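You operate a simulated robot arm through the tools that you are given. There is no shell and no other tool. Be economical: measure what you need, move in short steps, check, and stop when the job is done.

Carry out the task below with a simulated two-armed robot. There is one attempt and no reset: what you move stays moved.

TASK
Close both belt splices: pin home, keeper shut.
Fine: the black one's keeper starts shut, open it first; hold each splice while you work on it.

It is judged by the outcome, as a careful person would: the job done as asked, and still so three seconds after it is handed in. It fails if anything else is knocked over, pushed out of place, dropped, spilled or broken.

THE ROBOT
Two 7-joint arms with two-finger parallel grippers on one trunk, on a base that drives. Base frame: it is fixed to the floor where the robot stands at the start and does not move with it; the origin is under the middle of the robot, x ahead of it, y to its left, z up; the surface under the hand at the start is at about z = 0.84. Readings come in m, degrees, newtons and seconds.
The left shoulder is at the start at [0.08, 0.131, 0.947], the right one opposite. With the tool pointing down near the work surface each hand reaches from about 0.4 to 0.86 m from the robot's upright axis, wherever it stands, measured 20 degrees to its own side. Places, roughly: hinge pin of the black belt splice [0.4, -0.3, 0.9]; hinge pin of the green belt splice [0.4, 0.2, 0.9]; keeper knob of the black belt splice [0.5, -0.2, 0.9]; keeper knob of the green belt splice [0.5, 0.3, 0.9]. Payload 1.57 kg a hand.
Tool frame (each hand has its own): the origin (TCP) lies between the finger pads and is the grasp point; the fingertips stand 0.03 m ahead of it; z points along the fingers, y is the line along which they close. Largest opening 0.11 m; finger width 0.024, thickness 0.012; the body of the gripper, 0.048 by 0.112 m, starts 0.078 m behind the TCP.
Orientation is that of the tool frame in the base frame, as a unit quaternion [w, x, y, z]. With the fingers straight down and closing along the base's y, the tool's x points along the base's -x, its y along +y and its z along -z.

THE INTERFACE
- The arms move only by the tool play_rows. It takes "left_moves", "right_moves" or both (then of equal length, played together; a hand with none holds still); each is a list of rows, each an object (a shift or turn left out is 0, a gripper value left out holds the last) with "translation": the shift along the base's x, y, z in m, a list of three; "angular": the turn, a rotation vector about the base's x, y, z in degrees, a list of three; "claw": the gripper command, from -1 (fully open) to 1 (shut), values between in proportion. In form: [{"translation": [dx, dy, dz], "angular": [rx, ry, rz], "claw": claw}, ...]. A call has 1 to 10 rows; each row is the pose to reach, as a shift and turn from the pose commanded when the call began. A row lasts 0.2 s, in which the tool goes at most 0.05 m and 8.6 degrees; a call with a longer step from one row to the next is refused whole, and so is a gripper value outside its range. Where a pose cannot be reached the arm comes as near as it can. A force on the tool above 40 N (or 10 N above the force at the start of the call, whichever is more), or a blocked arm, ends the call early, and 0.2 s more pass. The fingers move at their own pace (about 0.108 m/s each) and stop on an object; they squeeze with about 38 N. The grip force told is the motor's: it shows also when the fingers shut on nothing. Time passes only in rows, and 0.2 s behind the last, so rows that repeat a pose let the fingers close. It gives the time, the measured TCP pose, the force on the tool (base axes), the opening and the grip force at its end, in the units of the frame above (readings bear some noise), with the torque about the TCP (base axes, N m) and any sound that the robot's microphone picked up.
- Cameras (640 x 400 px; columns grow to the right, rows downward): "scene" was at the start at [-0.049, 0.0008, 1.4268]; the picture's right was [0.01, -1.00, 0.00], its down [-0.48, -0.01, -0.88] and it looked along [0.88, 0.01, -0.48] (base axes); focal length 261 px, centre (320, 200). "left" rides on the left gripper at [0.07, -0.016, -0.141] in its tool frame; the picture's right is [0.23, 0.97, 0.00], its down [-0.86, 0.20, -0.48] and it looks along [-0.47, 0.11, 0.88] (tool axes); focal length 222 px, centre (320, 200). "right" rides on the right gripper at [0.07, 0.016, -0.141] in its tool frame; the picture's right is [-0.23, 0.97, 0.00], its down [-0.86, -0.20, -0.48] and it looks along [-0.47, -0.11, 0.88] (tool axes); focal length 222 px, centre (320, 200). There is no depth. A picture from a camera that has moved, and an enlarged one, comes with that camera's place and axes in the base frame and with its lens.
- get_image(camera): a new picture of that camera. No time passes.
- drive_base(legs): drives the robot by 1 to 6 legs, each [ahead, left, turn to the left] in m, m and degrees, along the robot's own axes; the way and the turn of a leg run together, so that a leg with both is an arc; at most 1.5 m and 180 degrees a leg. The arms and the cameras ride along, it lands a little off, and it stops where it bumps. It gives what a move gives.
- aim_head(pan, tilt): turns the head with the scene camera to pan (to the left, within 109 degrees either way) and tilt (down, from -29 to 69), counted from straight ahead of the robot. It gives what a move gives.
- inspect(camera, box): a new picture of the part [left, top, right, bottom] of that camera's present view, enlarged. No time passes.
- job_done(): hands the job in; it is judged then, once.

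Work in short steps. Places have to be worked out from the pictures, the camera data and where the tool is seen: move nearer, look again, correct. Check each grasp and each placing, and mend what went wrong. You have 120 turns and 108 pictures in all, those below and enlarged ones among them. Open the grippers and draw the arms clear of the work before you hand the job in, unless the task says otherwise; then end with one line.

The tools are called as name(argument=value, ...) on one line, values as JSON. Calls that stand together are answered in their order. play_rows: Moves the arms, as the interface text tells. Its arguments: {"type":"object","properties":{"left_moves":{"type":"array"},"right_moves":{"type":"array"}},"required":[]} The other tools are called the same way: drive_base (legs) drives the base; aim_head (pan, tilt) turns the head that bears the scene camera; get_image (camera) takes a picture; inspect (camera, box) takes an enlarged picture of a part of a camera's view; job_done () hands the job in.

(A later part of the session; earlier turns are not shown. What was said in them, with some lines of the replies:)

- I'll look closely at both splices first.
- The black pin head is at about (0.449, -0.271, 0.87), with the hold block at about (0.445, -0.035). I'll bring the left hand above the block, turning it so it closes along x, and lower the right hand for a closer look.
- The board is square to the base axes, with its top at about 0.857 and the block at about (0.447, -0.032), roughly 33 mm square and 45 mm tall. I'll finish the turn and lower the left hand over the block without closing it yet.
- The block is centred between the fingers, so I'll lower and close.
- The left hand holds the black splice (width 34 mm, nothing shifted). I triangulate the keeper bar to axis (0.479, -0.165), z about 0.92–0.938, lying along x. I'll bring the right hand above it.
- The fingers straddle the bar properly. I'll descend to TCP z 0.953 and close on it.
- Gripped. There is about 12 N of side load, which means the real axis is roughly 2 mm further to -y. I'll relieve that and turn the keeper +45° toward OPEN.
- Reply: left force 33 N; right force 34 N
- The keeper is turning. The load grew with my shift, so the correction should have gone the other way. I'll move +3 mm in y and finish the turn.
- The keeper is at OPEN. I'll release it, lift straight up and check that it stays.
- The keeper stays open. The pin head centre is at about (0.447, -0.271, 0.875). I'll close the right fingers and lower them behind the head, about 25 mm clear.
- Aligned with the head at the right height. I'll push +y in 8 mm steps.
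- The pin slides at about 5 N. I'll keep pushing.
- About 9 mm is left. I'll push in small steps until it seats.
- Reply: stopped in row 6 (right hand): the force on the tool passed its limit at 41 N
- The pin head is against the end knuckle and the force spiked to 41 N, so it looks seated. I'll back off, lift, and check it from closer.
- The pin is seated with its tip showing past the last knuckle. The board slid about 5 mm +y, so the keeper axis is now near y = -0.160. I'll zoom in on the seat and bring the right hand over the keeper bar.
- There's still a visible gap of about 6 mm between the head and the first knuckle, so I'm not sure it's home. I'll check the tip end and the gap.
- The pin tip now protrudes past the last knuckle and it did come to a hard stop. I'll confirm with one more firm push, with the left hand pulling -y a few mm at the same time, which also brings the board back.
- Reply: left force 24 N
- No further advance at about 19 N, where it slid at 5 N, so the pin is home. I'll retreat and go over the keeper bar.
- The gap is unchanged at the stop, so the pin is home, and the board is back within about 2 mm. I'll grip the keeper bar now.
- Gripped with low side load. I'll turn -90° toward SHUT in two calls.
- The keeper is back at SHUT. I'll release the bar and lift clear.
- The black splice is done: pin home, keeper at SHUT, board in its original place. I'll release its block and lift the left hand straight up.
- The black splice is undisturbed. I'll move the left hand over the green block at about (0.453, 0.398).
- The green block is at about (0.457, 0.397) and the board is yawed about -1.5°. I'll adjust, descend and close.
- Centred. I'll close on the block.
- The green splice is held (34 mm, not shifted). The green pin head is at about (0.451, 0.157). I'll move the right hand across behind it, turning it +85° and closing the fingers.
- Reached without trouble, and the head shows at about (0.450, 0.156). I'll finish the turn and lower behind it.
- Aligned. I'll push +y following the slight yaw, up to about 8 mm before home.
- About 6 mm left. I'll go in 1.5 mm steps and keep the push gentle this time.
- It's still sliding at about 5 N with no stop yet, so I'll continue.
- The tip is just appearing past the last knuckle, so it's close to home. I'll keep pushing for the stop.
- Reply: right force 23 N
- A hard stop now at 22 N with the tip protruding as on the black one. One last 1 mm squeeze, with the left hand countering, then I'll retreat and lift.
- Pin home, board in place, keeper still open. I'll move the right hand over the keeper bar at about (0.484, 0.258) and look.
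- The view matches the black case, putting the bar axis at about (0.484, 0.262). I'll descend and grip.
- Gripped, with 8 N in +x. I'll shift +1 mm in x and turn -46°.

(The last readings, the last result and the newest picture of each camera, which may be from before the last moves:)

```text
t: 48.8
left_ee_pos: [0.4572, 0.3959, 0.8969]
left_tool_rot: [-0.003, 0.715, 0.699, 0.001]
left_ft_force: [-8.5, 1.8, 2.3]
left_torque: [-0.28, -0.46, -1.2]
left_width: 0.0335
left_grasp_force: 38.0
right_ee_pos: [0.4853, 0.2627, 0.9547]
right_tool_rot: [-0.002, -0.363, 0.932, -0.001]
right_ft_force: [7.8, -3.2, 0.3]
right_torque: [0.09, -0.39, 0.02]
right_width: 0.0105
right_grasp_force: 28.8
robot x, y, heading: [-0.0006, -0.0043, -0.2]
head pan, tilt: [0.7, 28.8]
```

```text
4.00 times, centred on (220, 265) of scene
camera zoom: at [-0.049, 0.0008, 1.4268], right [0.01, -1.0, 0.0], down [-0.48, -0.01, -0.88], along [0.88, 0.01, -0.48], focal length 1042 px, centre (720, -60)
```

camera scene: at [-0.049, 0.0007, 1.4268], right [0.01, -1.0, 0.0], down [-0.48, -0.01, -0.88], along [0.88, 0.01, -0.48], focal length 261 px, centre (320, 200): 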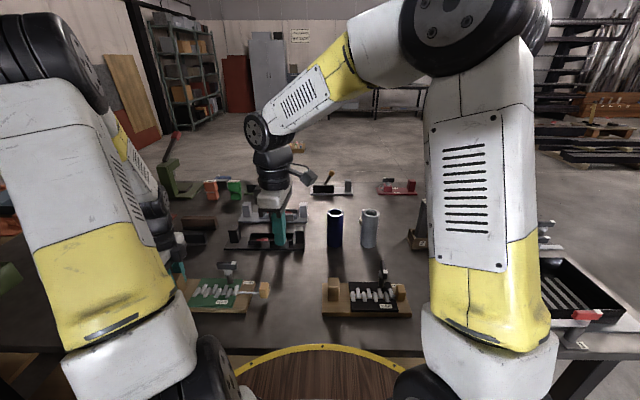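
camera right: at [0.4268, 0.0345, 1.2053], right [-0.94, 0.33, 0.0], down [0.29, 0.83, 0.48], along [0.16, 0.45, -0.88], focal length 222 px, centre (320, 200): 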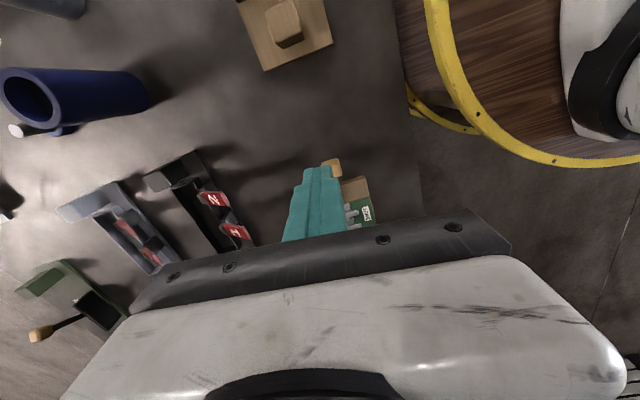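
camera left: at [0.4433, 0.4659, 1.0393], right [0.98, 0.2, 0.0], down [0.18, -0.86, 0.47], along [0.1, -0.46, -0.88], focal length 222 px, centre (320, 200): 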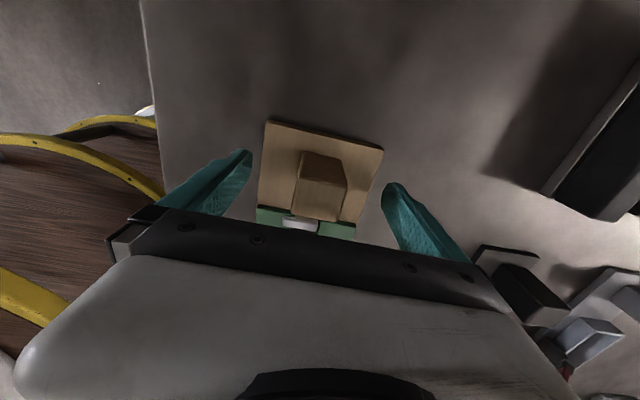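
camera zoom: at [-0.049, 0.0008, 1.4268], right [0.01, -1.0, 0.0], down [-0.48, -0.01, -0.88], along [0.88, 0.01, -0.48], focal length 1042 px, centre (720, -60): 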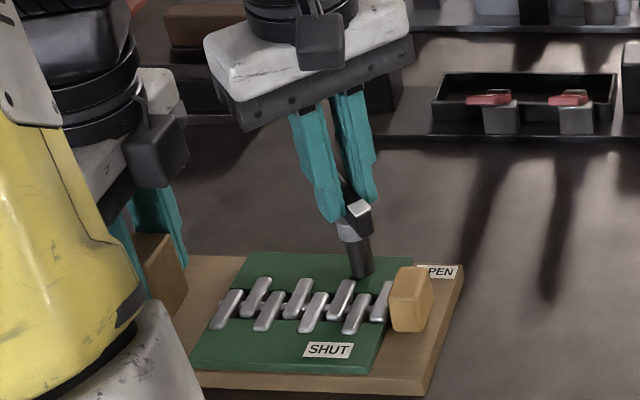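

The keeper is turning well. I'll finish the remaining -45°.

play_rows(right_moves=[{"translation": [0.001, 0, 0], "angular": [0, 0, -7]}, {"translation": [0.001, 0, 0], "angular": [0, 0, -15]}, {"translation": [0.001, 0, 0], "angular": [0, 0, -23]}, {"translation": [0.001, 0, 0], "angular": [0, 0, -31]}, {"translation": [0.001, 0, 0], "angular": [0, 0, -39]}, {"translation": [0.001, 0, 0], "angular": [0, 0, -45]}])

inspect(camera="scene", box=[155, 215, 285, 315])

inspect(camera="right", box=[220, 40, 420, 240])

```text
t: 50.2
left_ee_pos: [0.4579, 0.3971, 0.8964]
left_tool_rot: [-0.002, 0.715, 0.699, 0.001]
left_ft_force: [-4.6, 10.7, -1.4]
left_torque: [0.07, -0.39, -0.3]
left_width: 0.0339
left_grasp_force: 37.9
right_ee_pos: [0.4859, 0.2621, 0.9541]
right_tool_rot: [-0.001, 0.02, 1.0, 0.0]
right_ft_force: [3.7, -9.8, 2.0]
right_torque: [-0.21, 0.21, 0.03]
right_width: 0.0106
right_grasp_force: 28.9
robot x, y, heading: [-0.002, -0.0011, -0.0]
head pan, tilt: [0.7, 28.8]
```

```text
4.00 times, centred on (220, 265) of scene
camera zoom: at [-0.0489, 0.0009, 1.4268], right [0.01, -1.0, 0.0], down [-0.48, -0.01, -0.88], along [0.88, 0.01, -0.48], focal length 1042 px, centre (720, -60)
```

zoom: 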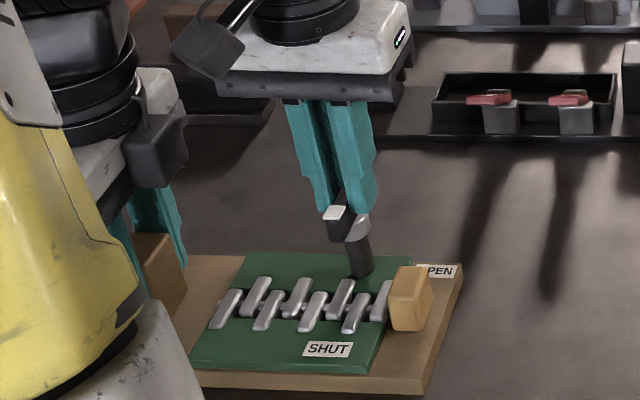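

```text
2.00 times, centred on (320, 140) of right
camera zoom: at [0.4174, 0.2808, 1.0948], right [0.27, 0.96, 0.0], down [0.85, -0.23, 0.48], along [0.46, -0.13, -0.88], focal length 444 px, centre (320, 320)
```

zoom: 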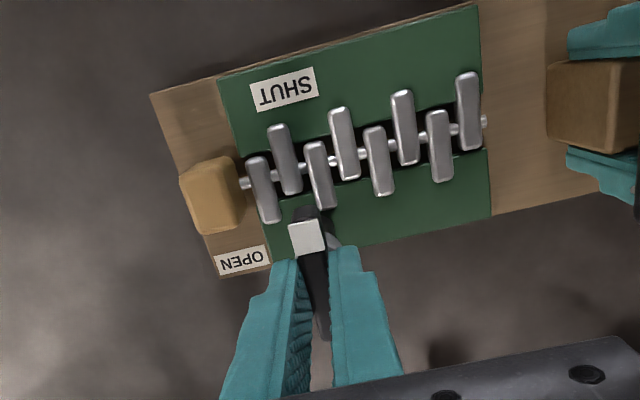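

The pointer faces SHUT, square to the board. I'll release, lift the right hand and move it clear to the right.

play_rows(right_moves=[{"claw": 0.5}, {"claw": 0.2}, {"translation": [0, 0, 0.03], "claw": 0.2}, {"translation": [0, 0, 0.07], "claw": 0.2}, {"translation": [0, 0, 0.11], "claw": 0.2}, {"translation": [0, 0, 0.15], "claw": -0.5}, {"translation": [0, -0.045, 0.17], "claw": -0.5}, {"translation": [0, -0.09, 0.17], "claw": -1}, {"translation": [0, -0.135, 0.17], "claw": -1}, {"translation": [0, -0.18, 0.18], "claw": -1}])

inspect(camera="scene", box=[155, 245, 285, 325])

```text
t: 52.4
left_ee_pos: [0.4579, 0.3963, 0.8966]
left_tool_rot: [-0.003, 0.715, 0.699, 0.001]
left_ft_force: [-1.5, -1.5, 1.7]
left_torque: [0.45, -0.32, -0.1]
left_width: 0.0338
left_grasp_force: 38.3
right_ee_pos: [0.4862, 0.0844, 1.1352]
right_tool_rot: [-0.002, 0.018, 1.0, 0.001]
right_ft_force: [-0.2, -0.1, -0.3]
right_torque: [-0.02, -0.01, 0.03]
right_width: 0.1102
right_grasp_force: 0.1
robot x, y, heading: [-0.0009, -0.0032, -0.0]
head pan, tilt: [0.7, 28.8]
```

```text
4.92 times, centred on (220, 285) of scene
camera zoom: at [-0.0491, 0.0012, 1.4268], right [0.01, -1.0, 0.0], down [-0.48, -0.01, -0.88], along [0.88, 0.01, -0.48], focal length 1283 px, centre (812, -218)
```

zoom: 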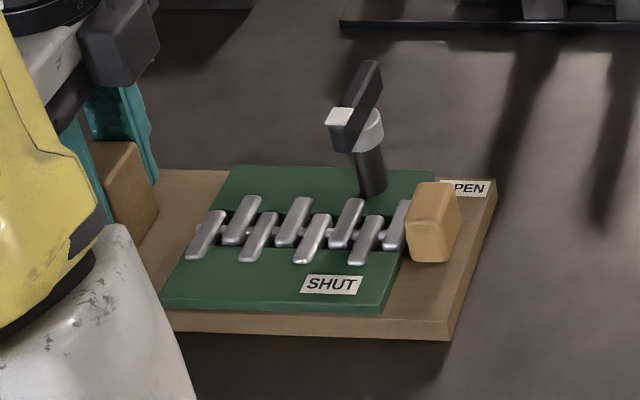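

The green splice is closed. I'll release its block, lift the left hand, and move both hands to clear positions.

play_rows(left_moves=[{"claw": 0.0}, {"claw": -0.6}, {"translation": [0, 0, 0.03], "claw": -0.6}, {"translation": [0, 0, 0.07], "claw": -0.6}, {"translation": [0, 0, 0.11], "claw": -0.6}, {"translation": [0, 0, 0.15], "claw": -0.6}, {"translation": [0, 0, 0.2], "claw": -1}, {"translation": [0, 0, 0.25], "claw": -1}, {"translation": [0, 0, 0.29], "claw": -1}], right_moves=[{}, {"translation": [0, -0.04, 0.01]}, {"translation": [0, -0.085, 0.02]}, {"translation": [0, -0.13, 0.03]}, {"translation": [0, -0.175, 0.04]}, {"translation": [0, -0.22, 0.05]}, {"translation": [0, -0.265, 0.07]}, {"translation": [0, -0.29, 0.09]}, {"translation": [0, -0.29, 0.11]}])

get_image(camera="scene")

inspect(camera="scene", box=[150, 245, 290, 325])

inspect(camera="scene", box=[310, 250, 440, 330])

```text
t: 54.4
left_ee_pos: [0.4566, 0.3977, 1.1879]
left_tool_rot: [-0.003, 0.715, 0.699, 0.001]
left_ft_force: [0.5, -0.1, -0.7]
left_torque: [0.02, 0.03, 0.0]
left_width: 0.1102
left_grasp_force: 0.1
right_ee_pos: [0.4861, -0.2086, 1.2439]
right_tool_rot: [-0.001, 0.019, 1.0, 0.0]
right_ft_force: [-0.4, 0.8, 0.3]
right_torque: [-0.03, 0.0, -0.04]
right_width: 0.11
right_grasp_force: 0.2
robot x, y, heading: [-0.0014, 0.0002, 0.0]
head pan, tilt: [0.7, 28.8]
```

```text
34 pictures are left
camera scene: at [-0.049, 0.0008, 1.4268], right [0.01, -1.0, 0.0], down [-0.48, -0.01, -0.88], along [0.88, 0.01, -0.48], focal length 261 px, centre (320, 200)
```

scene: 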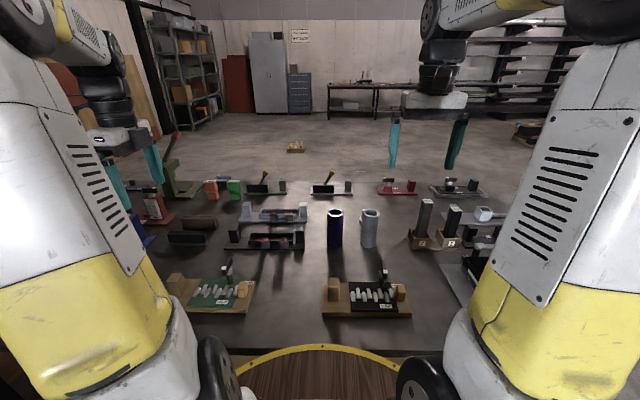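

```text
4.57 times, centred on (220, 285) of scene
camera zoom: at [-0.049, 0.0008, 1.4268], right [0.01, -1.0, 0.0], down [-0.48, -0.01, -0.88], along [0.88, 0.01, -0.48], focal length 1191 px, centre (777, -189)
```

zoom: 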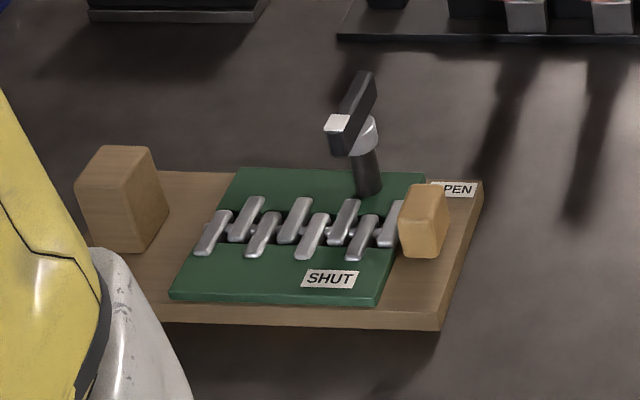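

```text
4.92 times, centred on (375, 290) of scene
camera zoom: at [-0.049, 0.0008, 1.4268], right [0.01, -1.0, 0.0], down [-0.48, -0.01, -0.88], along [0.88, 0.01, -0.48], focal length 1283 px, centre (49, -243)
```

zoom: 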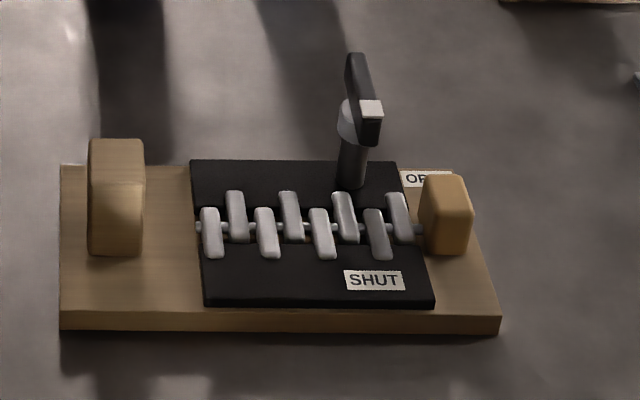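

Both pins are home, both keepers point to SHUT, nothing else has moved, and the arms are clear with grippers open. I'm handing it in.

job_done()

```text
The job is handed in.
```

Both belt splices are closed, with the pins pushed to their stops and the keepers turned to SHUT; the black board slid about 5 mm during pinning and was pulled back into place.
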